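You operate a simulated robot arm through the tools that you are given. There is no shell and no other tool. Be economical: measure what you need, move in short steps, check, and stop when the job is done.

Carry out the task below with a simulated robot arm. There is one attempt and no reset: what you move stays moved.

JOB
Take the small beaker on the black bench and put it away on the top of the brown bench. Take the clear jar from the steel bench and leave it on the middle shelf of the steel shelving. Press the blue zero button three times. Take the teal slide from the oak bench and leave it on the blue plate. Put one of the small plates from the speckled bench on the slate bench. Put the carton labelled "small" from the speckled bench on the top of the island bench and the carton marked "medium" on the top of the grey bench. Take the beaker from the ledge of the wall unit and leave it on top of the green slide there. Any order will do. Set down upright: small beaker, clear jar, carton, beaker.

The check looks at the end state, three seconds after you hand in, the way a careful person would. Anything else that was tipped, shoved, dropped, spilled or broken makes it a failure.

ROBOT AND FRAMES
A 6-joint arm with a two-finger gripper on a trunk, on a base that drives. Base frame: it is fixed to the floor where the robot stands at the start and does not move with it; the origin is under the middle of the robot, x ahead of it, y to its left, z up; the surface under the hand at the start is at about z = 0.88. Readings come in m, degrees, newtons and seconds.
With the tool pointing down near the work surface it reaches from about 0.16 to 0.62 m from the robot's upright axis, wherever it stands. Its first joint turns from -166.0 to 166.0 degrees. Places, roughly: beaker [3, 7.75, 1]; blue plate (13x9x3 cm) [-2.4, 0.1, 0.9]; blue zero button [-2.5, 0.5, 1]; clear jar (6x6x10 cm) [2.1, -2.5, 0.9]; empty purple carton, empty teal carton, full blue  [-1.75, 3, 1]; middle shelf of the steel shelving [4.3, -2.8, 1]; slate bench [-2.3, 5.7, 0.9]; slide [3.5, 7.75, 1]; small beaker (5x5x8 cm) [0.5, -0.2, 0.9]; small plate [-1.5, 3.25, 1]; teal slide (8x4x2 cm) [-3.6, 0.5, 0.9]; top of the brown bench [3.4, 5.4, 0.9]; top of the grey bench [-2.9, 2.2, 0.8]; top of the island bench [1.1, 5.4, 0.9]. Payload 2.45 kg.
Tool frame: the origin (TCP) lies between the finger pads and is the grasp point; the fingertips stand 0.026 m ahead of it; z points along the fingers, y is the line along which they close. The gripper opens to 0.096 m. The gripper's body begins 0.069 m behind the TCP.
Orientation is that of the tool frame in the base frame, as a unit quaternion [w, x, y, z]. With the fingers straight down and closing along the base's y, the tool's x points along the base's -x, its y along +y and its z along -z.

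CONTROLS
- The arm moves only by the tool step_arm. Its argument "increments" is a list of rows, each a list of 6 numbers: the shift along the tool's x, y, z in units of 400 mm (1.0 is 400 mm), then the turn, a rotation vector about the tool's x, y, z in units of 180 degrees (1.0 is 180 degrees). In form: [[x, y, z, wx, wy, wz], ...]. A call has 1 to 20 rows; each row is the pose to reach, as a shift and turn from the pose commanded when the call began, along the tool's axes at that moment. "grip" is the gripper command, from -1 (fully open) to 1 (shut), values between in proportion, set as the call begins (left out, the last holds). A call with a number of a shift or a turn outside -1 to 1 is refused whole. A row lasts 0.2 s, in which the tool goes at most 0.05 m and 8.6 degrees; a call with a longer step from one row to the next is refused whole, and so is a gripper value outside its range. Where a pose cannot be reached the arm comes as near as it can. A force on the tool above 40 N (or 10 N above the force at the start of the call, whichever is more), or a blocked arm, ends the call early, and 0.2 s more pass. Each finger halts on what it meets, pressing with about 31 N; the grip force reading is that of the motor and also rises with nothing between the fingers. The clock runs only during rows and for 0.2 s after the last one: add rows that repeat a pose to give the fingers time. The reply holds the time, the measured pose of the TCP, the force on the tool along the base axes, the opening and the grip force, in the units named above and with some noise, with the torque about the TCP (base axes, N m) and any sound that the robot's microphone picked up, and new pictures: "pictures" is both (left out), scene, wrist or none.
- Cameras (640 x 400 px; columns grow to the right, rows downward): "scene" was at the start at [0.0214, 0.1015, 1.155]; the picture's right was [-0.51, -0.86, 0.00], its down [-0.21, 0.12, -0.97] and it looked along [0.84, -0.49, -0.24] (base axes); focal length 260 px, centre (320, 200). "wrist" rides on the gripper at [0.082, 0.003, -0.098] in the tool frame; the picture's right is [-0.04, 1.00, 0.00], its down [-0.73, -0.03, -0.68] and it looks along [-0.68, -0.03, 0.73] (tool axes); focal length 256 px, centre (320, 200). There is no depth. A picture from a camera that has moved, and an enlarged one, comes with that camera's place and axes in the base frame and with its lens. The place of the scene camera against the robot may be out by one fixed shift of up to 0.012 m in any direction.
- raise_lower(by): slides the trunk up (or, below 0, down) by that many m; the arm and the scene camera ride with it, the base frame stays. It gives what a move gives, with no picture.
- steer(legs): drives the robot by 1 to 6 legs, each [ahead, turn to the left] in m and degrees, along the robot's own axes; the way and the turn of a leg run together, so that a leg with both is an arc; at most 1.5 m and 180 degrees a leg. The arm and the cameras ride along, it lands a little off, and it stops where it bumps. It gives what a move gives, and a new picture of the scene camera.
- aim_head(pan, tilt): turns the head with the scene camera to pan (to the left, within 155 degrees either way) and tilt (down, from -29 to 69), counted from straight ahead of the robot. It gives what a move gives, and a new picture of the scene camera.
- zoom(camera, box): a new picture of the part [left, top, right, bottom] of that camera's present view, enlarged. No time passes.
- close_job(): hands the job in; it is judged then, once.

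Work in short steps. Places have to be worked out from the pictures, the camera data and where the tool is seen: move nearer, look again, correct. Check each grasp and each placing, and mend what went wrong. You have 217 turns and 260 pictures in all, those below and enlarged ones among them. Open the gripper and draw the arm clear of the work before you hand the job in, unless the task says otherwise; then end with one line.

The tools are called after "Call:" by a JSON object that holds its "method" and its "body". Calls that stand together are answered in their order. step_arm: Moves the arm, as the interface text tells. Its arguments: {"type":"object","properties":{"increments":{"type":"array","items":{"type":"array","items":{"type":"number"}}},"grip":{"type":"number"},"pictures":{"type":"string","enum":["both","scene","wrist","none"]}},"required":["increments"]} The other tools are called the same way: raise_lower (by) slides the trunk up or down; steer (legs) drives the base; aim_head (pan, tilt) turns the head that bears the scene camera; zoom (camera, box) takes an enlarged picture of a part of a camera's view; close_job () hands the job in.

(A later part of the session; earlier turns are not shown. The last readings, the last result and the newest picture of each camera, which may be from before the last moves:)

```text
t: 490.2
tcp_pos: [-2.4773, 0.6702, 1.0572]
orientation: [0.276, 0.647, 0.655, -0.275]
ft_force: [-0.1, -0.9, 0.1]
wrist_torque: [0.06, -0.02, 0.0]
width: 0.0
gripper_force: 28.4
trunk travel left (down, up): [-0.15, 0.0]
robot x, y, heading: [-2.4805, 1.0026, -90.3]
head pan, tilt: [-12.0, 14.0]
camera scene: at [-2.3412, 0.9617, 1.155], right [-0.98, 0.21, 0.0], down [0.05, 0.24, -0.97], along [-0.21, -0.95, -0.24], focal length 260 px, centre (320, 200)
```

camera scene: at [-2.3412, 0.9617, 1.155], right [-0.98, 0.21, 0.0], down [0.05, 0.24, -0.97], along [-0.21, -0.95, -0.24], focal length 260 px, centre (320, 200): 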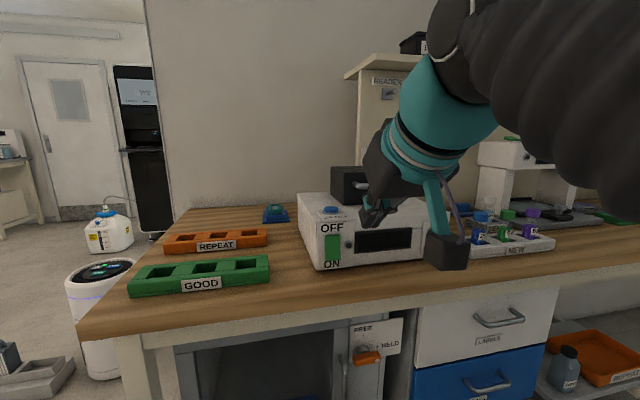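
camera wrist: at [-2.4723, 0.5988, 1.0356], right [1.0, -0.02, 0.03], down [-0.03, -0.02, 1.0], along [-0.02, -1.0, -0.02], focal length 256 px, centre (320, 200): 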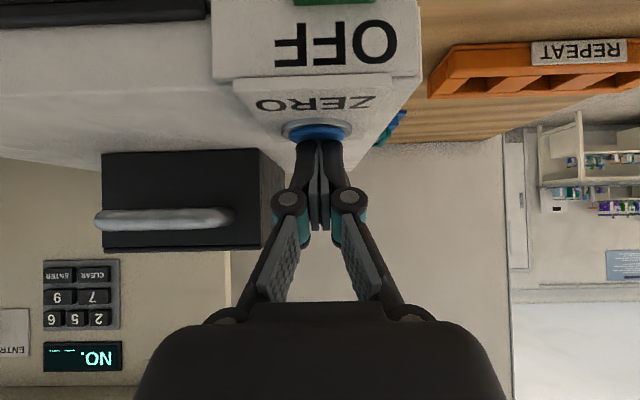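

Three clicks in all, and the arm is clear. Now for the small plate: driving back to the speckled bench's east side and pointing the tool down again.

Call:
{"method": "steer", "body": {"legs": [[-0.1, 0], [0, 90.3], [1.5, 0], [0.4, 0], [0, 90], [1.5, 0]]}}

Call:
{"method": "steer", "body": {"legs": [[0.5, 0], [0, 90], [0.42, 0]]}}

Call:
{"method": "step_arm", "body": {"increments": [[0, 0, 0, 0, 0.0425, 0], [0, 0, 0.01, 0, 0.085, 0], [0, 0, 0.02, 0, 0.1275, 0], [0, 0, 0.03, 0, 0.17, 0], [0, 0, 0.04, 0, 0.2125, 0], [0, 0, 0.05, 0, 0.255, 0], [0.02, 0, 0.08, 0, 0.255, 0], [0.02, 0, 0.08, 0, 0.255, 0]], "grip": -1}}

```text
t: 515.2
tcp_pos: [-0.6793, 2.9961, 1.0567]
orientation: [-0.27, 0.667, -0.634, -0.282]
ft_force: [0.1, 0.2, -0.4]
wrist_torque: [0.02, 0.03, 0.0]
width: 0.0
gripper_force: 28.3
trunk travel left (down, up): [-0.15, 0.0]
robot x, y, heading: [-0.6654, 2.6634, 92.1]
head pan, tilt: [-12.0, 14.0]
camera scene: at [-0.8028, 2.6811, 1.155], right [0.98, -0.17, 0.0], down [-0.04, -0.24, -0.97], along [0.17, 0.96, -0.24], focal length 260 px, centre (320, 200)
```

scene: 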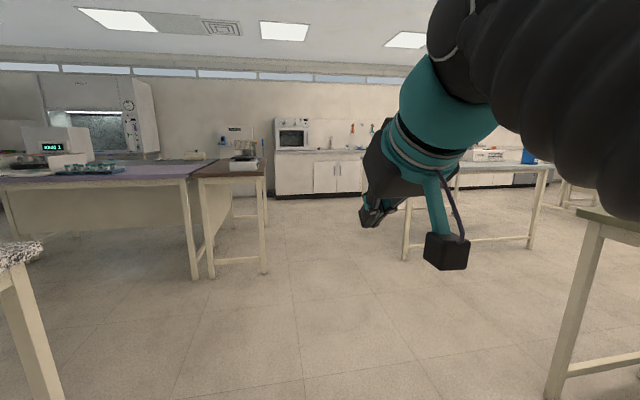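

```text
t: 524.2
tcp_pos: [-1.4285, 3.1253, 1.0555]
orientation: [0.014, 0.919, 0.036, -0.391]
ft_force: [0.0, 0.5, 0.0]
wrist_torque: [-0.01, -0.03, -0.01]
width: 0.0
gripper_force: 28.5
trunk travel left (down, up): [-0.15, 0.0]
robot x, y, heading: [-1.0983, 3.1474, -176.4]
head pan, tilt: [-12.0, 14.0]
camera scene: at [-1.1189, 3.0005, 1.155], right [0.15, 0.99, 0.0], down [0.24, -0.04, -0.97], along [-0.96, 0.14, -0.24], focal length 260 px, centre (320, 200)
```

scene: 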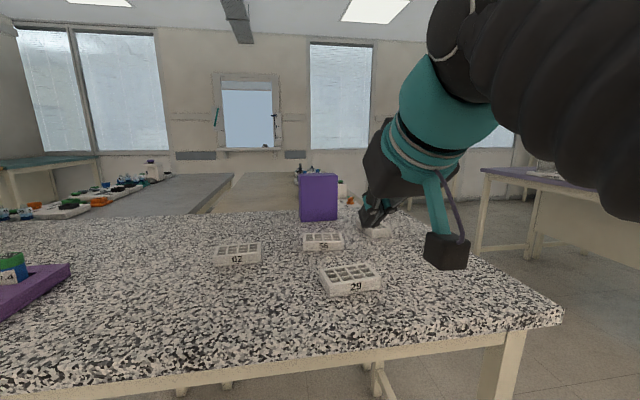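

```text
t: 526.0
tcp_pos: [-1.4464, 3.1247, 1.0114]
orientation: [-0.001, 0.999, 0.037, -0.003]
ft_force: [-0.3, -0.3, -0.2]
wrist_torque: [0.02, -0.01, -0.02]
width: 0.0961
gripper_force: 0.1
out of reach, approached as far as the arm can: row 6, 7, 8
trunk travel left (down, up): [-0.15, 0.0]
robot x, y, heading: [-1.0995, 3.1512, -176.7]
head pan, tilt: [-12.0, 14.0]
camera scene: at [-1.1189, 3.0005, 1.155], right [0.15, 0.99, 0.0], down [0.24, -0.04, -0.97], along [-0.96, 0.14, -0.24], focal length 260 px, centre (320, 200)
camera wrist: at [-1.3636, 3.1263, 1.1086], right [0.04, -1.0, 0.0], down [-0.73, -0.03, 0.68], along [-0.68, -0.02, -0.73], focal length 256 px, centre (320, 200)
```

scene: 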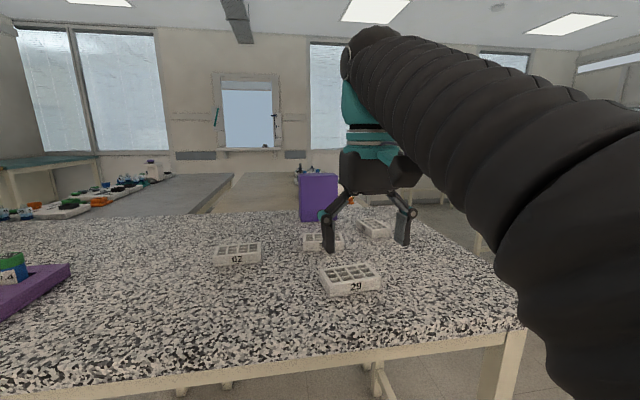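
wrist: 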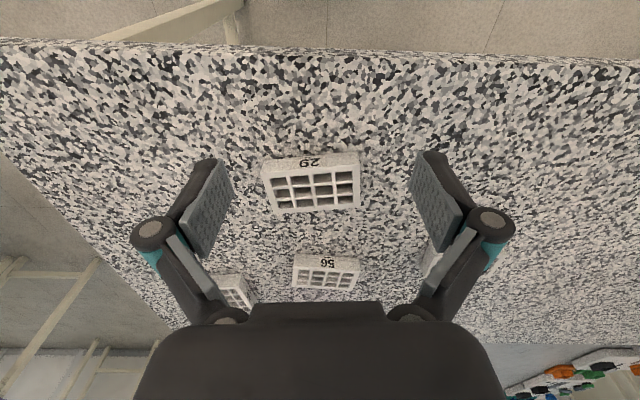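

Plate 29 is centred near (-1.547, 3.126), about 11 × 6 cm and skewed ~12°. Rotating the tool 82° so the fingers close across its short side.

Call:
{"method": "step_arm", "body": {"increments": [[0, 0, 0, 0, 0, 0.0457], [0, 0, 0, 0, 0, 0.0913], [0, 0, 0, 0, 0, 0.137], [0, 0, 0, 0, 0, 0.1827], [0, 0, 0, 0, 0, 0.2283], [0, 0, 0, 0, 0, 0.274], [0, 0, 0, 0, 0, 0.3197], [0, 0, 0, 0, 0, 0.3653], [0, 0, 0, 0, 0, 0.411], [0, 0, 0, 0, 0, 0.4567], [0, 0, 0, 0, 0, 0.4567]], "grip": -0.7, "pictures": "wrist"}}

```text
t: 528.4
tcp_pos: [-1.4458, 3.1245, 1.01]
orientation: [0.001, 0.777, -0.629, -0.003]
ft_force: [0.2, 0.9, 0.8]
wrist_torque: [-0.01, -0.02, -0.03]
width: 0.0815
gripper_force: 0.0
trunk travel left (down, up): [-0.15, 0.0]
robot x, y, heading: [-1.0981, 3.15, -176.6]
head pan, tilt: [-12.0, 14.0]
camera wrist: at [-1.4314, 3.0426, 1.108], right [-0.99, -0.17, 0.0], down [-0.12, 0.72, 0.68], along [-0.12, 0.67, -0.73], focal length 256 px, centre (320, 200)
```

wrist: 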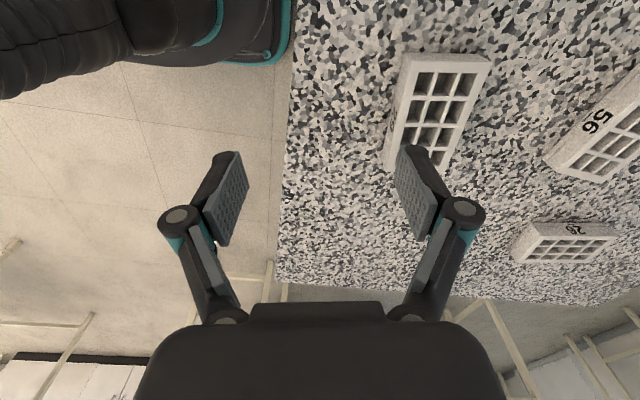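

Moving over the plate and part-way down.

Call:
{"method": "step_arm", "body": {"increments": [[-0.02, 0.1, 0, 0, 0, 0], [-0.035, 0.2, 0, 0, 0, 0], [-0.046, 0.248, 0.04, 0, 0, 0], [-0.046, 0.248, 0.1, 0, 0, 0], [-0.046, 0.248, 0.16, 0, 0, 0], [-0.046, 0.248, 0.16, 0, 0, 0]], "pictures": "wrist"}}

```text
t: 529.8
tcp_pos: [-1.5468, 3.1211, 0.9454]
orientation: [0.0, 0.778, -0.628, -0.002]
ft_force: [0.7, 0.7, -0.6]
wrist_torque: [0.01, 0.0, -0.03]
width: 0.0817
gripper_force: 0.0
trunk travel left (down, up): [-0.15, 0.0]
robot x, y, heading: [-1.0955, 3.1522, -176.4]
head pan, tilt: [-12.0, 14.0]
camera wrist: at [-1.5326, 3.0398, 1.0442], right [-0.99, -0.17, 0.0], down [-0.12, 0.72, 0.68], along [-0.12, 0.67, -0.73], focal length 256 px, centre (320, 200)
```

wrist: 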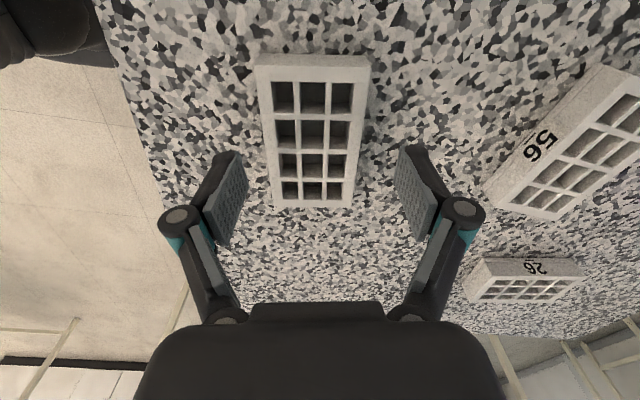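

Well aligned. Going down and closing.

Call:
{"method": "step_arm", "body": {"increments": [[0, 0, 0.03, 0, 0, 0], [0, 0, 0.06, 0, 0, 0], [0, 0, 0.088, 0, 0, 0], [0, 0, 0.088, 0, 0, 0]], "pictures": "none"}}

Call:
{"method": "step_arm", "body": {"increments": [[0, 0, 0, 0, 0, 0], [0, 0, 0, 0, 0, 0], [0, 0, 0, 0, 0, 0]], "grip": 1, "pictures": "wrist"}}

```text
t: 530.8
tcp_pos: [-1.5465, 3.1213, 0.9103]
orientation: [0.0, 0.777, -0.629, -0.002]
ft_force: [-1.2, 0.1, -0.6]
wrist_torque: [-0.04, 0.0, 0.03]
width: 0.0818
gripper_force: 0.0
trunk travel left (down, up): [-0.15, 0.0]
robot x, y, heading: [-1.0968, 3.1449, -176.4]
head pan, tilt: [-12.0, 14.0]
```

```text
t: 531.6
tcp_pos: [-1.5477, 3.1215, 0.9112]
orientation: [0.0, 0.778, -0.629, -0.001]
ft_force: [-1.0, 0.1, 8.0]
wrist_torque: [0.05, 0.01, -0.17]
width: 0.0593
gripper_force: 31.7
trunk travel left (down, up): [-0.15, 0.0]
robot x, y, heading: [-1.0969, 3.1512, -176.4]
head pan, tilt: [-12.0, 14.0]
camera wrist: at [-1.5324, 3.0403, 1.0098], right [-0.99, -0.17, 0.0], down [-0.12, 0.72, 0.68], along [-0.12, 0.67, -0.73], focal length 256 px, centre (320, 200)
```

wrist: 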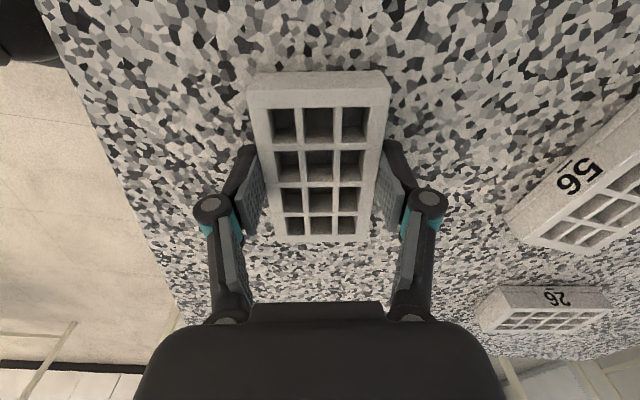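

Held at 59 mm. Lifting, retracting and driving north up the corridor to look for the slate bench.

Call:
{"method": "step_arm", "body": {"increments": [[0, 0, -0.05, 0, 0, 0], [0, 0, -0.12, 0, 0, 0], [0, 0, -0.2, 0, 0, 0], [0, -0.1, -0.22, 0, 0, 0], [0, -0.2, -0.22, 0, 0, 0], [0, -0.3, -0.22, 0, 0, 0], [0, -0.36, -0.22, 0, 0, 0]], "pictures": "wrist"}}

Call:
{"method": "steer", "body": {"legs": [[-0.8, 0], [0, -93.6], [1.5, 0], [1.0, 0]]}}

Call:
{"method": "aim_head", "body": {"pan": 70, "tilt": 14}}

```text
t: 533.2
tcp_pos: [-1.4053, 3.1524, 0.9994]
orientation: [-0.002, 0.777, -0.629, -0.001]
ft_force: [-0.4, -0.2, -0.8]
wrist_torque: [0.0, -0.04, -0.03]
width: 0.059
gripper_force: 30.9
trunk travel left (down, up): [-0.15, 0.0]
robot x, y, heading: [-1.0984, 3.1478, -176.3]
head pan, tilt: [-12.0, 14.0]
camera wrist: at [-1.392, 3.0716, 1.0972], right [-0.99, -0.17, 0.0], down [-0.12, 0.72, 0.68], along [-0.12, 0.67, -0.73], focal length 256 px, centre (320, 200)
```

wrist: 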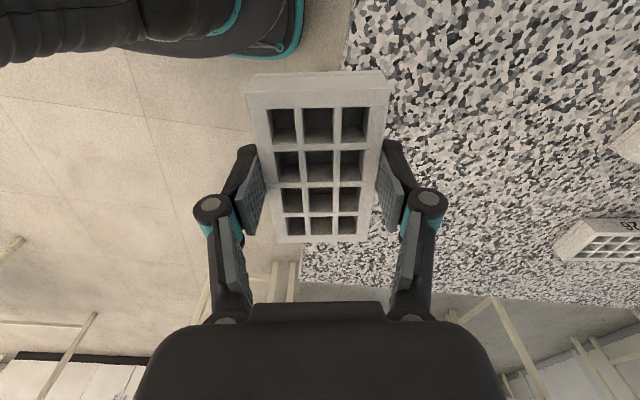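

```text
t: 553.1
tcp_pos: [-0.2731, 5.9839, 0.9983]
orientation: [0.002, -0.08, 0.997, 0.001]
ft_force: [-0.8, 1.0, -0.5]
wrist_torque: [0.03, 0.0, 0.01]
width: 0.0591
gripper_force: 31.3
trunk travel left (down, up): [-0.15, 0.0]
robot x, y, heading: [-0.2926, 5.6758, 90.5]
head pan, tilt: [-12.0, 14.0]
camera scene: at [-0.4307, 5.6956, 1.155], right [0.98, -0.2, 0.0], down [-0.05, -0.24, -0.97], along [0.19, 0.95, -0.24], focal length 260 px, centre (320, 200)
```

scene: 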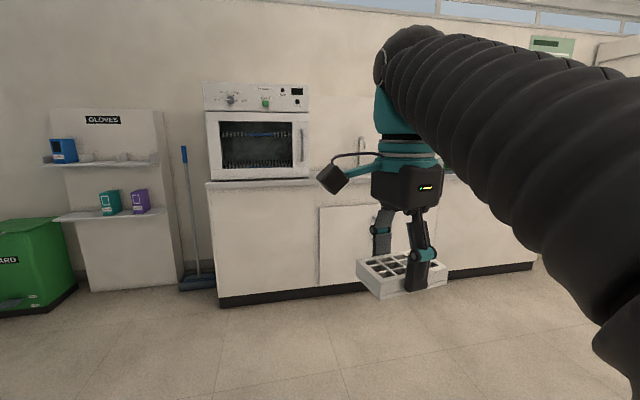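

```text
t: 554.7
tcp_pos: [-0.2722, 5.9825, 0.9986]
orientation: [0.001, -0.08, 0.997, 0.002]
ft_force: [-0.5, 0.4, -0.5]
wrist_torque: [0.02, -0.01, 0.01]
width: 0.0592
gripper_force: 30.7
trunk travel left (down, up): [-0.15, 0.0]
robot x, y, heading: [-0.2914, 5.6745, 90.5]
head pan, tilt: [70.0, 14.0]
camera scene: at [-0.5373, 5.6353, 1.155], right [0.33, 0.94, 0.0], down [0.23, -0.08, -0.97], along [-0.91, 0.32, -0.24], focal length 260 px, centre (320, 200)
```

scene: 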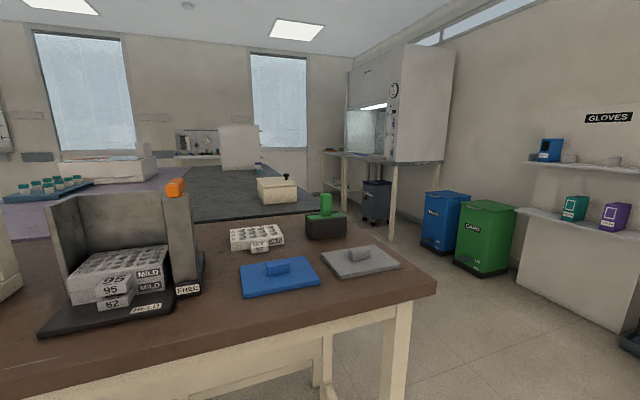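

The slate bench is the dark grey one behind. I'll go round its north side and face south.

Call:
{"method": "steer", "body": {"legs": [[1.0, 0], [0, 89.5], [1.5, 0], [0.2, 0], [0, 90]]}}

Call:
{"method": "aim_head", "body": {"pan": 0, "tilt": 25}}

```text
t: 575.6
tcp_pos: [-2.0521, 6.3657, 0.9988]
orientation: [0.001, 0.999, 0.045, -0.001]
ft_force: [0.5, 0.1, 0.0]
wrist_torque: [-0.03, 0.02, -0.03]
width: 0.059
gripper_force: 30.8
trunk travel left (down, up): [-0.15, 0.0]
robot x, y, heading: [-2.0147, 6.6724, -93.6]
head pan, tilt: [70.0, 14.0]
camera scene: at [-1.764, 6.6769, 1.155], right [-0.4, -0.92, 0.0], down [-0.22, 0.1, -0.97], along [0.89, -0.39, -0.24], focal length 260 px, centre (320, 200)
```

scene: 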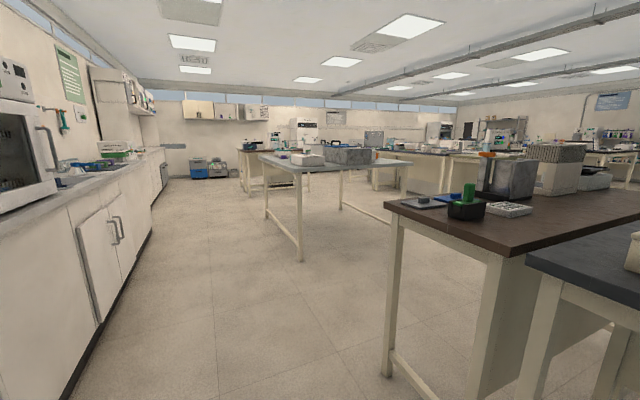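

```text
t: 577.0
tcp_pos: [-2.0518, 6.3662, 0.9996]
orientation: [0.002, 0.999, 0.045, -0.002]
ft_force: [-0.4, 0.2, 0.9]
wrist_torque: [-0.01, -0.02, -0.03]
width: 0.0588
gripper_force: 31.4
trunk travel left (down, up): [-0.15, 0.0]
robot x, y, heading: [-2.0121, 6.6732, -93.3]
head pan, tilt: [0.0, 25.0]
camera scene: at [-1.8552, 6.6223, 1.1371], right [-1.0, 0.06, 0.0], down [0.03, 0.42, -0.91], along [-0.06, -0.9, -0.42], focal length 260 px, centre (320, 200)
```

scene: 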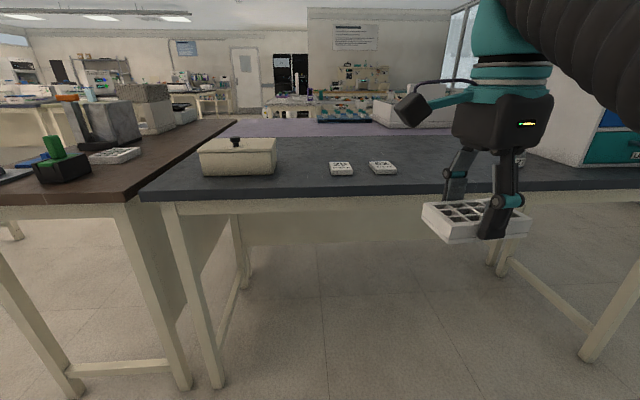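

The slate bench has a cream box and two small plates, with free space near (-2.27, 5.86). Driving forward, then moving over that spot.

Call:
{"method": "steer", "body": {"legs": [[0.3, 0]]}}

Call:
{"method": "step_arm", "body": {"increments": [[-0.11, 0, 0, 0, 0, 0], [-0.22, 0, 0, 0, 0, 0], [-0.33, 0, 0, 0, 0, 0], [-0.44, 0, 0, 0, 0, 0], [-0.54, 0, 0, 0, 0, 0], [-0.54, 0.12, 0, 0, 0, 0], [-0.54, 0.24, 0, 0, 0, 0], [-0.54, 0.36, 0, 0, 0, 0], [-0.54, 0.46, 0, 0, 0, 0], [-0.54, 0.46, 0, 0, 0, 0]]}}

```text
t: 579.1
tcp_pos: [-2.0717, 6.061, 0.9985]
orientation: [0.001, 0.999, 0.045, -0.001]
ft_force: [-0.6, -0.2, -0.6]
wrist_torque: [-0.01, 0.02, 0.03]
width: 0.0591
gripper_force: 30.4
trunk travel left (down, up): [-0.15, 0.0]
robot x, y, heading: [-2.0316, 6.3701, -93.4]
head pan, tilt: [0.0, 25.0]
camera scene: at [-1.8743, 6.3177, 1.1371], right [-1.0, 0.06, 0.0], down [0.03, 0.42, -0.91], along [-0.06, -0.9, -0.42], focal length 260 px, centre (320, 200)
```

scene: 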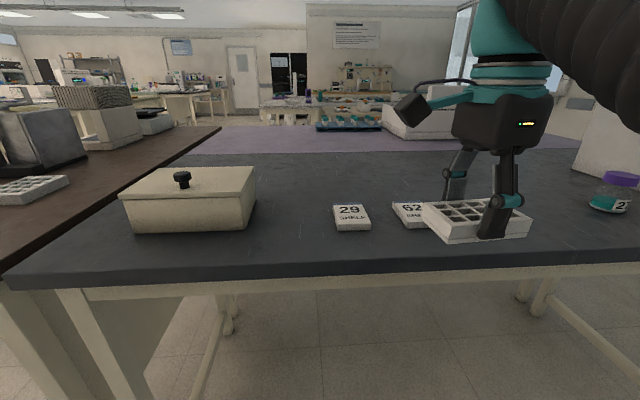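

```text
t: 581.3
tcp_pos: [-2.2695, 5.8677, 0.9762]
orientation: [0.002, 0.999, 0.045, -0.003]
ft_force: [0.2, -1.1, 0.2]
wrist_torque: [-0.03, 0.0, -0.02]
width: 0.059
gripper_force: 30.5
out of reach, approached as far as the arm can: row 8, 9, 10
trunk travel left (down, up): [-0.15, 0.0]
robot x, y, heading: [-2.0292, 6.3697, -93.5]
head pan, tilt: [0.0, 25.0]
camera scene: at [-1.8744, 6.3176, 1.1371], right [-1.0, 0.06, 0.0], down [0.03, 0.42, -0.91], along [-0.06, -0.9, -0.42], focal length 260 px, centre (320, 200)
camera wrist: at [-2.1868, 5.872, 1.075], right [0.05, -1.0, 0.0], down [-0.73, -0.03, 0.68], along [-0.68, -0.04, -0.73], focal length 256 px, centre (320, 200)
```

scene: 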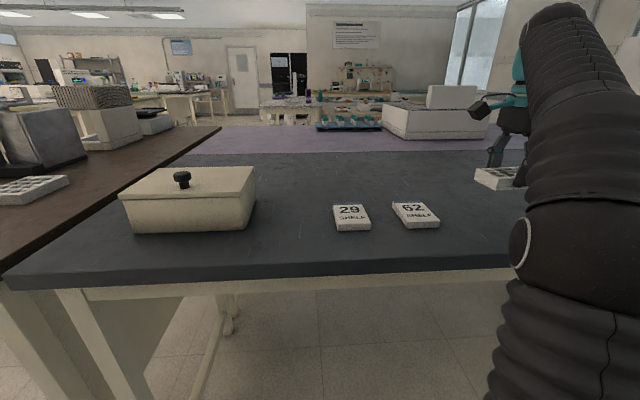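
wrist: 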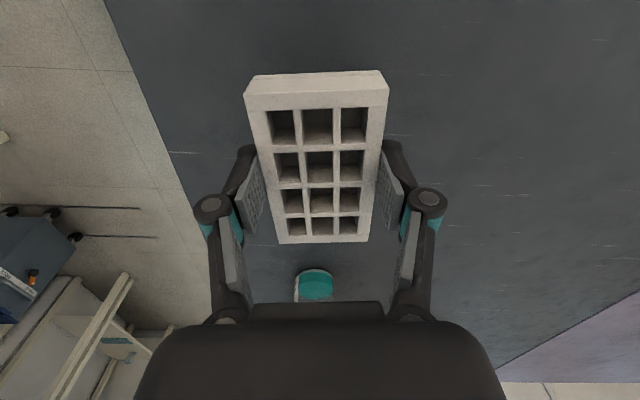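

The spot below is clear; the jar is ~18 cm away. Lowering.

Call:
{"method": "step_arm", "body": {"increments": [[0, 0, 0.05, 0, 0, 0], [0, 0, 0.1, 0, 0, 0], [0, 0, 0.145, 0, 0, 0], [0, 0, 0.145, 0, 0, 0]], "pictures": "none"}}

Call:
{"method": "step_arm", "body": {"increments": [[0, 0, 0.006, 0, 0, 0], [0, 0, 0.013, 0, 0, 0], [0, 0, 0.013, 0, 0, 0]], "pictures": "none"}}

```text
t: 582.3
tcp_pos: [-2.2673, 5.8688, 0.919]
orientation: [0.0, 0.999, 0.043, -0.001]
ft_force: [-0.3, 0.3, 0.2]
wrist_torque: [0.03, 0.0, 0.03]
width: 0.0591
gripper_force: 31.1
trunk travel left (down, up): [-0.15, 0.0]
robot x, y, heading: [-2.0282, 6.3689, -93.3]
head pan, tilt: [0.0, 25.0]
```

```text
t: 583.1
tcp_pos: [-2.2654, 5.8692, 0.9136]
orientation: [0.001, 0.999, 0.044, -0.002]
ft_force: [0.2, 0.1, -1.5]
wrist_torque: [-0.01, -0.01, 0.01]
width: 0.0589
gripper_force: 30.7
trunk travel left (down, up): [-0.15, 0.0]
robot x, y, heading: [-2.0309, 6.369, -93.7]
head pan, tilt: [0.0, 25.0]
```

Call:
{"method": "step_arm", "body": {"increments": [[0, 0, 0.004, 0, 0, 0], [0, 0, 0.008, 0, 0, 0], [0, 0, 0.008, 0, 0, 0]], "pictures": "none"}}

```text
t: 583.9
tcp_pos: [-2.2667, 5.8669, 0.9118]
orientation: [0.001, 0.999, 0.044, -0.002]
ft_force: [-0.7, -0.3, 1.4]
wrist_torque: [0.02, 0.06, 0.03]
width: 0.0592
gripper_force: 31.4
trunk travel left (down, up): [-0.15, 0.0]
robot x, y, heading: [-2.0336, 6.3708, -93.6]
head pan, tilt: [0.0, 25.0]
```

Touching lightly. Opening and lifting off.

Call:
{"method": "step_arm", "body": {"increments": [[0, 0, 0, 0, 0, 0], [0, 0, 0, 0, 0, 0], [0, 0, 0, 0, 0, 0]], "grip": -0.7, "pictures": "none"}}

Call:
{"method": "step_arm", "body": {"increments": [[0, 0, -0.05, 0, 0, 0], [0, 0, -0.1, 0, 0, 0], [0, 0, -0.15, 0, 0, 0], [0.05, -0.1, -0.2, 0, 0, 0], [0.1, -0.2, -0.22, 0, 0, 0], [0.15, -0.3, -0.22, 0, 0, 0], [0.2, -0.4, -0.22, 0, 0, 0]]}}

```text
t: 584.7
tcp_pos: [-2.267, 5.8684, 0.9117]
orientation: [0.002, 0.999, 0.044, -0.002]
ft_force: [0.3, 0.8, -0.4]
wrist_torque: [0.01, -0.03, 0.0]
width: 0.0815
gripper_force: 0.0
trunk travel left (down, up): [-0.15, 0.0]
robot x, y, heading: [-2.0307, 6.3695, -93.8]
head pan, tilt: [0.0, 25.0]
```

```text
t: 586.3
tcp_pos: [-2.201, 6.0352, 0.9988]
orientation: [0.0, 0.999, 0.045, -0.001]
ft_force: [-0.7, -0.5, 1.0]
wrist_torque: [0.06, -0.03, 0.0]
width: 0.0814
gripper_force: 0.1
trunk travel left (down, up): [-0.15, 0.0]
robot x, y, heading: [-2.0321, 6.37, -93.6]
head pan, tilt: [0.0, 25.0]
camera scene: at [-1.8746, 6.3172, 1.1372], right [-1.0, 0.06, 0.0], down [0.03, 0.42, -0.91], along [-0.06, -0.9, -0.42], focal length 260 px, centre (320, 200)
camera wrist: at [-2.1189, 6.0384, 1.0977], right [0.05, -1.0, 0.0], down [-0.73, -0.04, 0.68], along [-0.68, -0.03, -0.73], focal length 256 px, centre (320, 200)
```

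scene: 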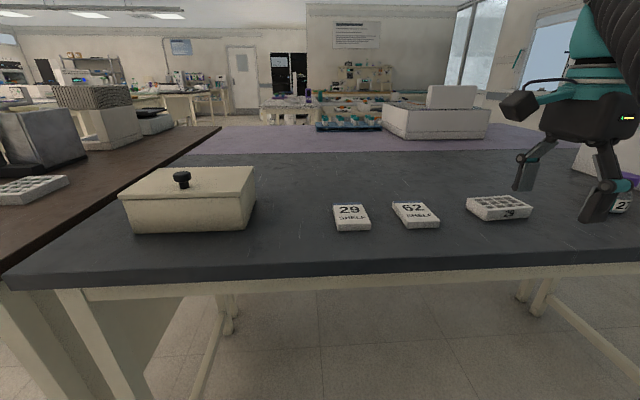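
wrist: 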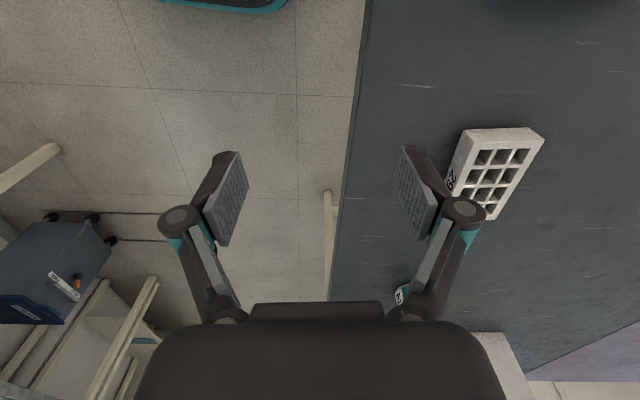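

The plate is on the slate bench. Last item is the clear jar on the steel bench. I'll restore the tool's orientation and drive south in stages.

Call:
{"method": "steer", "body": {"legs": [[-0.28, 0], [0, 93.6], [1.5, 0], [0.25, 0], [0, -90], [1.5, 0]]}}

Call:
{"method": "step_arm", "body": {"increments": [[0, 0, 0, 0, 0, -0.0457], [0, 0, 0, 0, 0, -0.0913], [0, 0, 0, 0, 0, -0.137], [0, 0, 0, 0, 0, -0.1827], [0, 0, 0, 0, 0, -0.2283], [0, 0, 0, 0, 0, -0.274], [0, 0, 0, 0, 0, -0.3197], [0, 0, 0, 0, 0, -0.3653], [0, 0, 0, 0, 0, -0.411], [0, 0, 0, 0, 0, -0.4567], [0, 0, 0, 0, 0, -0.48], [0, 0, 0, 0, 0, -0.48]], "grip": -1, "pictures": "none"}}

```text
t: 611.2
tcp_pos: [-0.5227, 4.7569, 1.0005]
orientation: [0.001, 0.999, 0.043, -0.002]
ft_force: [0.3, 0.5, 0.2]
wrist_torque: [0.01, 0.02, 0.0]
width: 0.0815
gripper_force: 0.1
trunk travel left (down, up): [-0.15, 0.0]
robot x, y, heading: [-0.3519, 5.0886, -93.7]
head pan, tilt: [0.0, 25.0]
camera scene: at [-0.1963, 5.0392, 1.1371], right [-1.0, 0.06, 0.0], down [0.03, 0.42, -0.91], along [-0.06, -0.9, -0.42], focal length 260 px, centre (320, 200)
```

scene: 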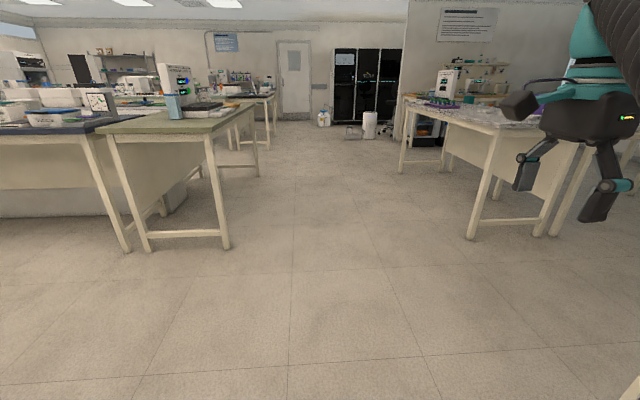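

```text
t: 613.8
tcp_pos: [-0.5232, 4.7559, 1.0007]
orientation: [0.0, 0.698, 0.716, -0.002]
ft_force: [0.2, 0.0, 0.1]
wrist_torque: [0.0, 0.02, 0.0]
width: 0.0959
gripper_force: 0.1
trunk travel left (down, up): [-0.15, 0.0]
robot x, y, heading: [-0.3567, 5.0895, -93.4]
head pan, tilt: [0.0, 25.0]
```

Call:
{"method": "step_arm", "body": {"increments": [[0.02, 0.1, 0, 0, 0, 0], [0.04, 0.2, 0, 0, 0, 0], [0.06, 0.3, 0, 0, 0, 0], [0.06, 0.38, 0, 0, 0, 0]], "pictures": "none"}}

Call:
{"method": "steer", "body": {"legs": [[0, 3.5], [1.5, 0], [1.5, 0], [1.5, 0], [1.5, 0], [0.35, 0]]}}

Call:
{"method": "steer", "body": {"legs": [[0, 90]]}}

Call:
{"method": "aim_head", "body": {"pan": -40, "tilt": 14}}

```text
t: 614.8
tcp_pos: [-0.3736, 4.7834, 0.9976]
orientation: [0.0, 0.699, 0.715, -0.001]
ft_force: [0.4, 0.2, 0.2]
wrist_torque: [0.02, -0.02, -0.02]
width: 0.096
gripper_force: 0.0
trunk travel left (down, up): [-0.15, 0.0]
robot x, y, heading: [-0.3497, 5.0869, -93.7]
head pan, tilt: [0.0, 25.0]
```

```text
t: 645.6
tcp_pos: [-0.0985, -1.546, 1.0004]
orientation: [-0.001, 0.648, 0.762, -0.002]
ft_force: [0.1, -0.2, -0.5]
wrist_torque: [0.01, 0.02, 0.01]
width: 0.0961
gripper_force: 0.1
trunk travel left (down, up): [-0.15, 0.0]
robot x, y, heading: [-0.1192, -1.2377, -85.9]
head pan, tilt: [0.0, 25.0]
camera scene: at [0.0391, -1.2674, 1.1371], right [-1.0, -0.07, 0.0], down [-0.03, 0.42, -0.91], along [0.07, -0.9, -0.42], focal length 260 px, centre (320, 200)
```

scene: 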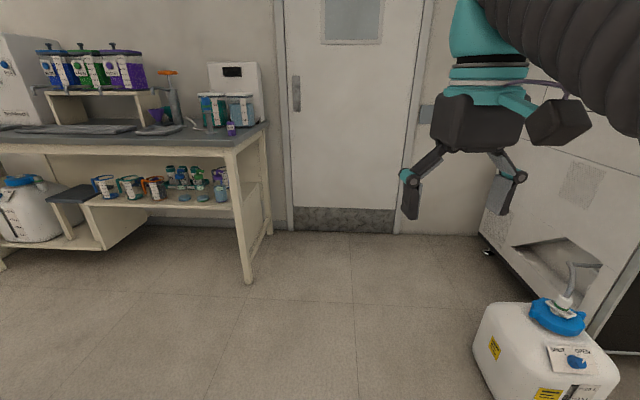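

```text
t: 649.7
tcp_pos: [0.1876, -1.226, 0.9982]
orientation: [0.001, -0.068, 0.998, -0.002]
ft_force: [-0.6, 0.7, -0.2]
wrist_torque: [0.02, 0.01, 0.02]
width: 0.0961
gripper_force: 0.0
trunk travel left (down, up): [-0.15, 0.0]
robot x, y, heading: [-0.1187, -1.2395, 2.7]
head pan, tilt: [0.0, 25.0]
camera scene: at [-0.0957, -1.0879, 1.1371], right [0.05, -1.0, 0.0], down [-0.42, -0.02, -0.91], along [0.91, 0.04, -0.42], focal length 260 px, centre (320, 200)
```

scene: 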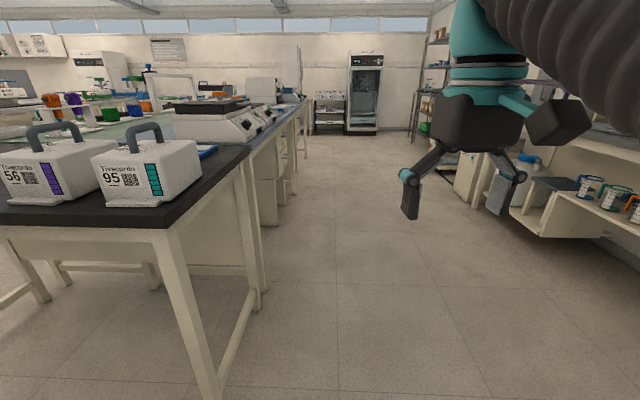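

```text
t: 650.8
tcp_pos: [0.1863, -1.225, 0.9994]
orientation: [0.001, -0.067, 0.998, -0.002]
ft_force: [0.4, 0.5, -0.4]
wrist_torque: [-0.01, 0.01, 0.0]
width: 0.0958
gripper_force: 0.0
trunk travel left (down, up): [-0.15, 0.0]
robot x, y, heading: [-0.1227, -1.2403, 2.7]
head pan, tilt: [-40.0, 14.0]
camera scene: at [-0.1134, -1.1488, 1.155], right [-0.61, -0.8, 0.0], down [-0.19, 0.15, -0.97], along [0.77, -0.59, -0.24], focal length 260 px, centre (320, 200)
```

scene: 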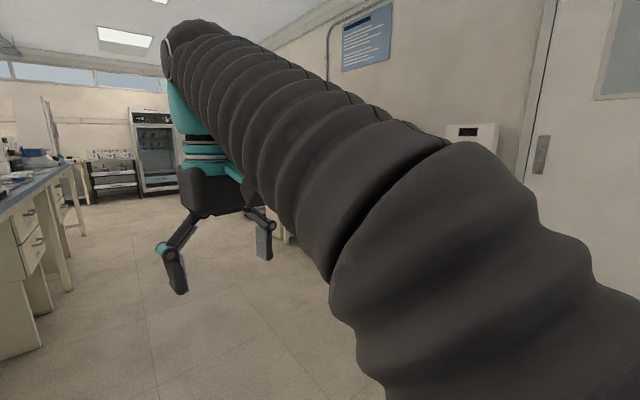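

The aisle east is clear (y from -2.45 to -0.75). Driving to x≈1.9 and facing the steel bench.

Call:
{"method": "steer", "body": {"legs": [[0, -8], [1.5, 0], [0.6, 0], [0, -84]]}}

Call:
{"method": "aim_head", "body": {"pan": 0, "tilt": 18}}

```text
t: 665.3
tcp_pos: [1.9496, -1.7344, 0.9985]
orientation: [0.0, 0.671, 0.741, -0.001]
ft_force: [-0.3, -0.5, 0.0]
wrist_torque: [-0.04, 0.02, -0.02]
width: 0.096
gripper_force: 0.0
trunk travel left (down, up): [-0.15, 0.0]
robot x, y, heading: [1.9468, -1.4288, -89.3]
head pan, tilt: [-40.0, 14.0]
camera scene: at [2.0449, -1.4452, 1.155], right [-0.77, 0.63, 0.0], down [0.15, 0.19, -0.97], along [-0.62, -0.75, -0.24], focal length 260 px, centre (320, 200)
```

scene: 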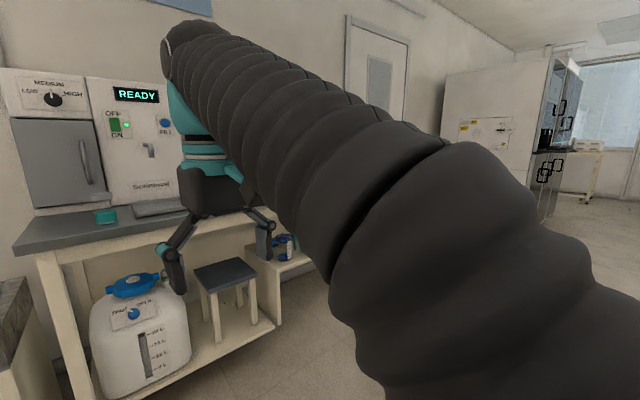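

```text
t: 666.4
tcp_pos: [1.9474, -1.7349, 0.9985]
orientation: [0.0, 0.671, 0.742, -0.002]
ft_force: [0.2, -0.5, 0.1]
wrist_torque: [-0.02, 0.0, 0.0]
width: 0.0958
gripper_force: 0.0
trunk travel left (down, up): [-0.15, 0.0]
robot x, y, heading: [1.9456, -1.425, -89.5]
head pan, tilt: [0.0, 18.0]
camera scene: at [2.105, -1.4664, 1.1485], right [-1.0, -0.01, 0.0], down [0.0, 0.31, -0.95], along [0.01, -0.95, -0.31], focal length 260 px, centre (320, 200)
```

scene: 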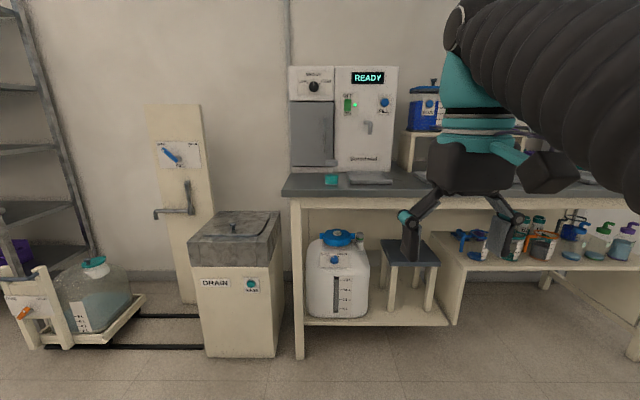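

Call:
{"method": "zoom", "body": {"camera": "scene", "box": [270, 60, 460, 200]}}

Call:
{"method": "zoom", "body": {"camera": "scene", "box": [0, 0, 220, 360]}}

```text
2.86 times, centred on (365, 130) of scene
camera zoom: at [2.105, -1.4664, 1.1485], right [-1.0, -0.01, 0.0], down [0.0, 0.31, -0.95], along [0.01, -0.95, -0.31], focal length 744 px, centre (191, 400)
```

zoom: 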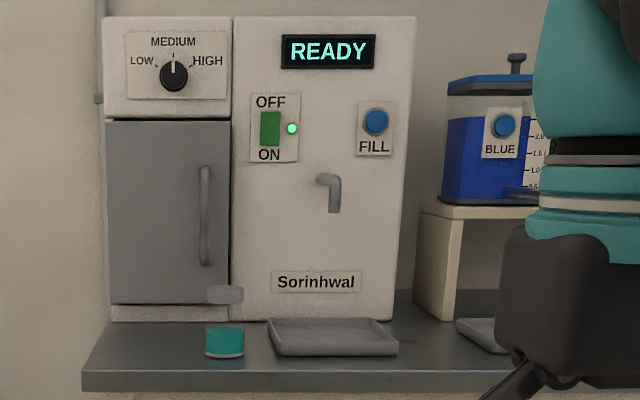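

```text
1.11 times, centred on (110, 180) of scene
camera zoom: at [2.105, -1.4664, 1.1485], right [-1.0, -0.01, 0.0], down [0.0, 0.31, -0.95], along [0.01, -0.95, -0.31], focal length 290 px, centre (553, 222)
```

zoom: 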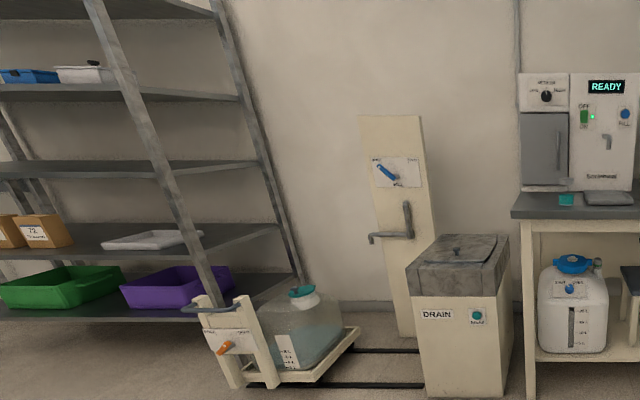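

The clear jar stands at about (2.066, -2.526) with teal liquid inside. The middle shelf is at z≈1.0, with ~27 cm up to the next one. I'll line up with the jar, then pitch the tool 60° so the same grasp suits the shelf.

Call:
{"method": "steer", "body": {"legs": [[0, 11], [0.55, 0], [0, -11]]}}

Call:
{"method": "step_arm", "body": {"increments": [[0, 0, 0, 0, -0.0417, 0], [0, 0, 0, 0, -0.0833, 0], [0, 0, 0, 0, -0.125, 0], [0, 0, 0, 0, -0.1667, 0], [0, 0, 0, 0, -0.2083, 0], [0, 0, 0, 0, -0.25, 0], [0, 0, 0.01, 0, -0.2917, 0], [0, 0, 0.03, 0, -0.3333, 0], [0, 0, 0.06, 0, -0.3333, 0]], "grip": -1}}

```text
t: 671.0
tcp_pos: [2.0561, -2.2642, 0.999]
orientation: [0.0, 0.672, 0.741, -0.003]
ft_force: [0.4, -0.4, 0.2]
wrist_torque: [-0.03, -0.01, 0.01]
width: 0.096
gripper_force: 0.0
trunk travel left (down, up): [-0.15, 0.0]
robot x, y, heading: [2.0547, -1.9598, -89.8]
head pan, tilt: [0.0, 18.0]
camera scene: at [2.2138, -1.9963, 1.1485], right [-1.0, -0.01, 0.0], down [0.0, 0.31, -0.95], along [0.01, -0.95, -0.31], focal length 260 px, centre (320, 200)
```

scene: 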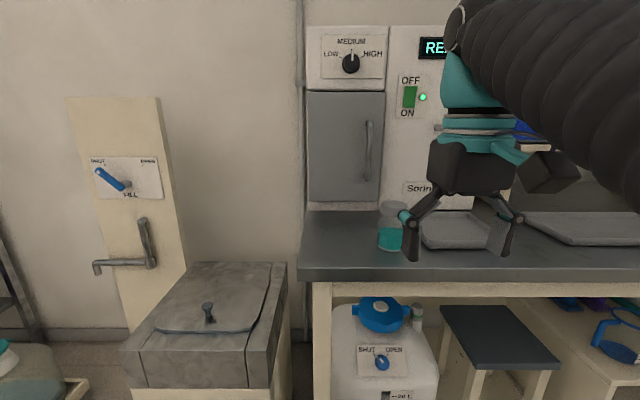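

```text
t: 673.0
tcp_pos: [2.0562, -2.2632, 0.9758]
orientation: [0.37, 0.581, 0.641, -0.338]
ft_force: [0.0, 0.0, -0.3]
wrist_torque: [0.02, -0.01, 0.04]
width: 0.0959
gripper_force: 0.0
trunk travel left (down, up): [-0.15, 0.0]
robot x, y, heading: [2.0568, -1.9549, -89.5]
head pan, tilt: [0.0, 18.0]
camera scene: at [2.2138, -1.9963, 1.1485], right [-1.0, -0.01, 0.0], down [0.0, 0.31, -0.95], along [0.01, -0.95, -0.31], focal length 260 px, centre (320, 200)
camera wrist: at [2.0484, -2.1387, 0.9529], right [1.0, 0.08, 0.03], down [-0.05, 0.22, 0.97], along [0.07, -0.97, 0.22], focal length 256 px, centre (320, 200)
```

scene: 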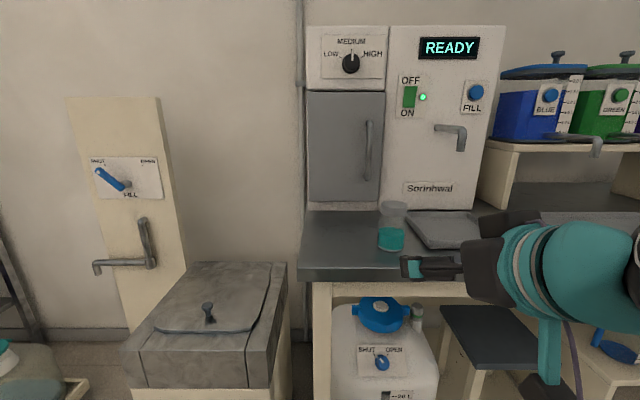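
wrist: 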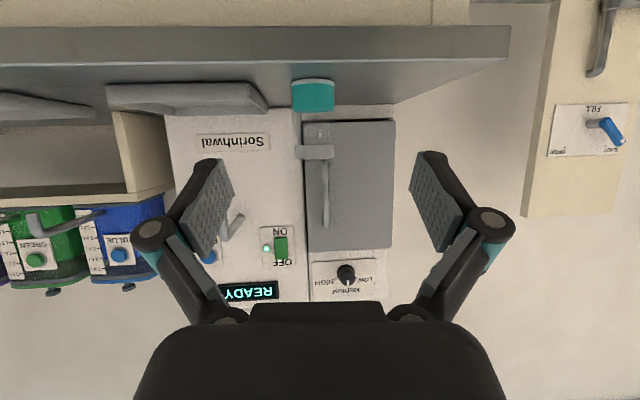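

The jar is at (2.064, -2.51), 17 mm left of my approach line. Correcting, lowering to z≈0.943 and advancing to just short of it.

Call:
{"method": "step_arm", "body": {"increments": [[0.036, -0.02, 0.02, 0, 0, 0], [0.0716, -0.0425, 0.041, 0, 0, 0], [0.022, -0.0425, 0.128, 0, 0, 0], [-0.028, -0.0425, 0.215, 0, 0, 0], [-0.078, -0.0425, 0.302, 0, 0, 0], [-0.128, -0.0425, 0.389, 0, 0, 0], [-0.128, -0.0425, 0.389, 0, 0, 0]]}}

```text
t: 674.6
tcp_pos: [2.0549, -2.4271, 0.9405]
orientation: [0.369, 0.582, 0.641, -0.338]
ft_force: [0.7, -0.3, -0.6]
wrist_torque: [0.03, 0.0, -0.01]
width: 0.0962
gripper_force: 0.2
trunk travel left (down, up): [-0.15, 0.0]
robot x, y, heading: [2.0528, -1.9562, -89.4]
head pan, tilt: [0.0, 18.0]
camera scene: at [2.2138, -1.9962, 1.1485], right [-1.0, -0.01, 0.0], down [0.0, 0.31, -0.95], along [0.01, -0.95, -0.31], focal length 260 px, centre (320, 200)
camera wrist: at [2.047, -2.3016, 0.9189], right [1.0, 0.08, 0.03], down [-0.05, 0.22, 0.97], along [0.07, -0.97, 0.22], focal length 256 px, centre (320, 200)
```

scene: 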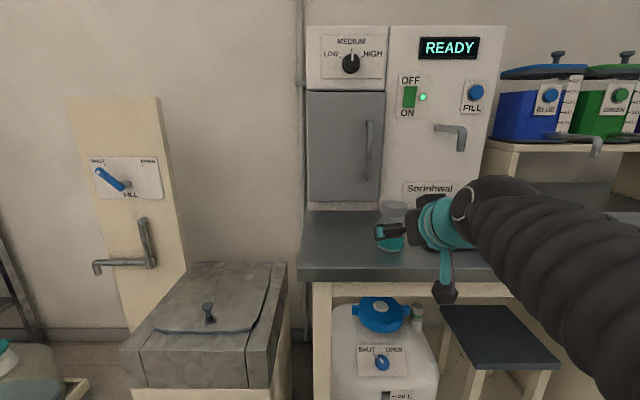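
wrist: 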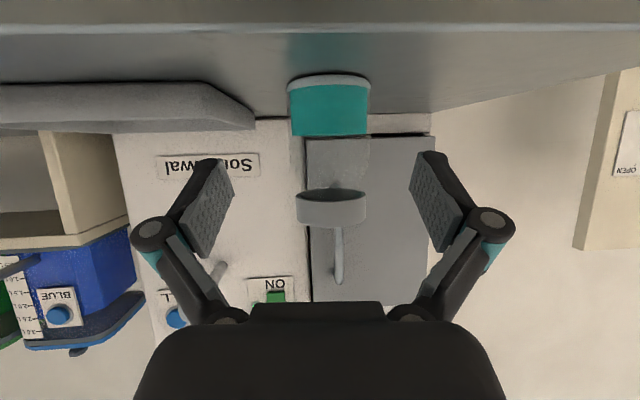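

Only a 5 mm correction is needed. Moving forward 84 mm to straddle the jar below its collar.

Call:
{"method": "step_arm", "body": {"increments": [[-0.03, 0.0125, 0.052, 0, 0, 0], [-0.065, 0.0125, 0.115, 0, 0, 0], [-0.104, 0.0125, 0.182, 0, 0, 0], [-0.104, 0.0125, 0.182, 0, 0, 0]], "pictures": "wrist"}}

```text
t: 675.6
tcp_pos: [2.068, -2.5084, 0.9428]
orientation: [0.371, 0.581, 0.641, -0.337]
ft_force: [-0.4, -0.1, 0.2]
wrist_torque: [0.02, 0.01, 0.02]
width: 0.0961
gripper_force: 0.0
trunk travel left (down, up): [-0.15, 0.0]
robot x, y, heading: [2.0562, -1.9566, -89.7]
head pan, tilt: [0.0, 18.0]
camera wrist: at [2.0599, -2.3829, 0.9207], right [1.0, 0.08, 0.03], down [-0.05, 0.22, 0.97], along [0.07, -0.97, 0.22], focal length 256 px, centre (320, 200)
```

wrist: 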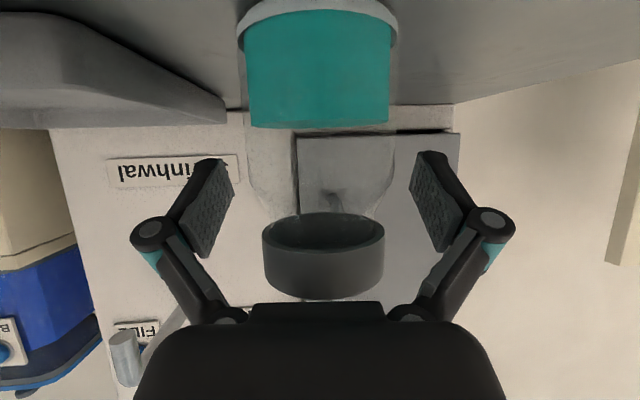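

Centred. Lowering 8 mm to grip the straight body below the shoulder, then closing.

Call:
{"method": "step_arm", "body": {"increments": [[0.01, 0.002, 0.005, 0, 0, 0], [0.0174, 0.002, 0.01, 0, 0, 0], [0.0174, 0.002, 0.01, 0, 0, 0]], "pictures": "none"}}

Call:
{"method": "step_arm", "body": {"increments": [[0, 0, 0, 0, 0, 0], [0, 0, 0, 0, 0, 0], [0, 0, 0, 0, 0, 0], [0, 0, 0, 0, 0, 0]], "grip": 1, "pictures": "wrist"}}

```text
t: 676.4
tcp_pos: [2.0696, -2.5084, 0.934]
orientation: [0.37, 0.581, 0.642, -0.337]
ft_force: [0.0, 0.4, -0.1]
wrist_torque: [0.0, -0.02, 0.0]
width: 0.0959
gripper_force: 0.1
trunk travel left (down, up): [-0.15, 0.0]
robot x, y, heading: [2.0552, -1.9542, -89.5]
head pan, tilt: [0.0, 18.0]
```

```text
t: 677.4
tcp_pos: [2.0698, -2.5079, 0.9342]
orientation: [0.369, 0.581, 0.642, -0.337]
ft_force: [-0.3, 0.2, 4.8]
wrist_torque: [0.15, -0.17, 0.01]
width: 0.0543
gripper_force: 31.0
trunk travel left (down, up): [-0.15, 0.0]
robot x, y, heading: [2.0566, -1.9562, -89.8]
head pan, tilt: [0.0, 18.0]
camera wrist: at [2.0604, -2.383, 0.9121], right [1.0, 0.08, 0.03], down [-0.05, 0.22, 0.97], along [0.07, -0.97, 0.22], focal length 256 px, centre (320, 200)
```

wrist: 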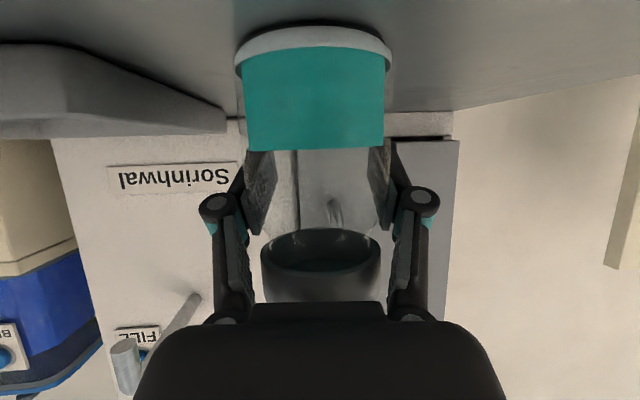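

Held at 54 mm. Lifting slowly and retracting gently so the liquid doesn't slosh.

Call:
{"method": "step_arm", "body": {"increments": [[-0.02, 0, -0.0115, 0, 0, 0], [-0.05, 0, -0.0286, 0, 0, 0], [-0.085, 0, -0.0487, 0, 0, 0], [-0.125, 0, -0.0716, 0, 0, 0], [-0.165, 0, -0.0945, 0, 0, 0], [-0.205, 0, -0.1174, 0, 0, 0], [-0.24, 0, -0.1374, 0, 0, 0], [-0.265, 0, -0.1517, 0, 0, 0], [-0.265, 0, -0.1517, 0, 0, 0]], "pictures": "wrist"}}

Call:
{"method": "step_arm", "body": {"increments": [[0.015, 0, -0.026, 0, 0, 0], [0.04, 0, -0.07, 0, 0, 0], [0.075, 0, -0.131, 0, 0, 0], [0.11, 0, -0.192, 0, 0, 0], [0.145, 0, -0.253, 0, 0, 0], [0.18, 0, -0.314, 0, 0, 0], [0.215, 0, -0.375, 0, 0, 0], [0.24, 0, -0.419, 0, 0, 0], [0.25, 0, -0.436, 0, 0, 0]], "pictures": "none"}}

```text
t: 679.4
tcp_pos: [2.068, -2.5071, 1.0566]
orientation: [0.371, 0.58, 0.642, -0.336]
ft_force: [0.1, 0.6, -1.1]
wrist_torque: [-0.03, -0.04, -0.01]
width: 0.0542
gripper_force: 31.1
trunk travel left (down, up): [-0.15, 0.0]
robot x, y, heading: [2.0585, -1.9562, -89.3]
head pan, tilt: [0.0, 18.0]
camera wrist: at [2.0594, -2.383, 1.0348], right [1.0, 0.08, 0.03], down [-0.05, 0.22, 0.97], along [0.07, -0.97, 0.22], focal length 256 px, centre (320, 200)
```

wrist: 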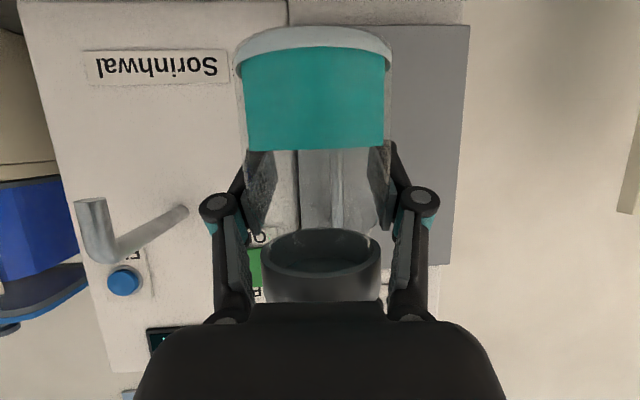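

```text
t: 681.4
tcp_pos: [2.0491, -2.3092, 1.0546]
orientation: [0.37, 0.581, 0.641, -0.338]
ft_force: [-0.6, -0.2, -1.1]
wrist_torque: [-0.04, 0.0, -0.02]
width: 0.0542
gripper_force: 31.0
trunk travel left (down, up): [-0.15, 0.0]
robot x, y, heading: [2.0534, -1.9566, -89.3]
head pan, tilt: [0.0, 18.0]
```

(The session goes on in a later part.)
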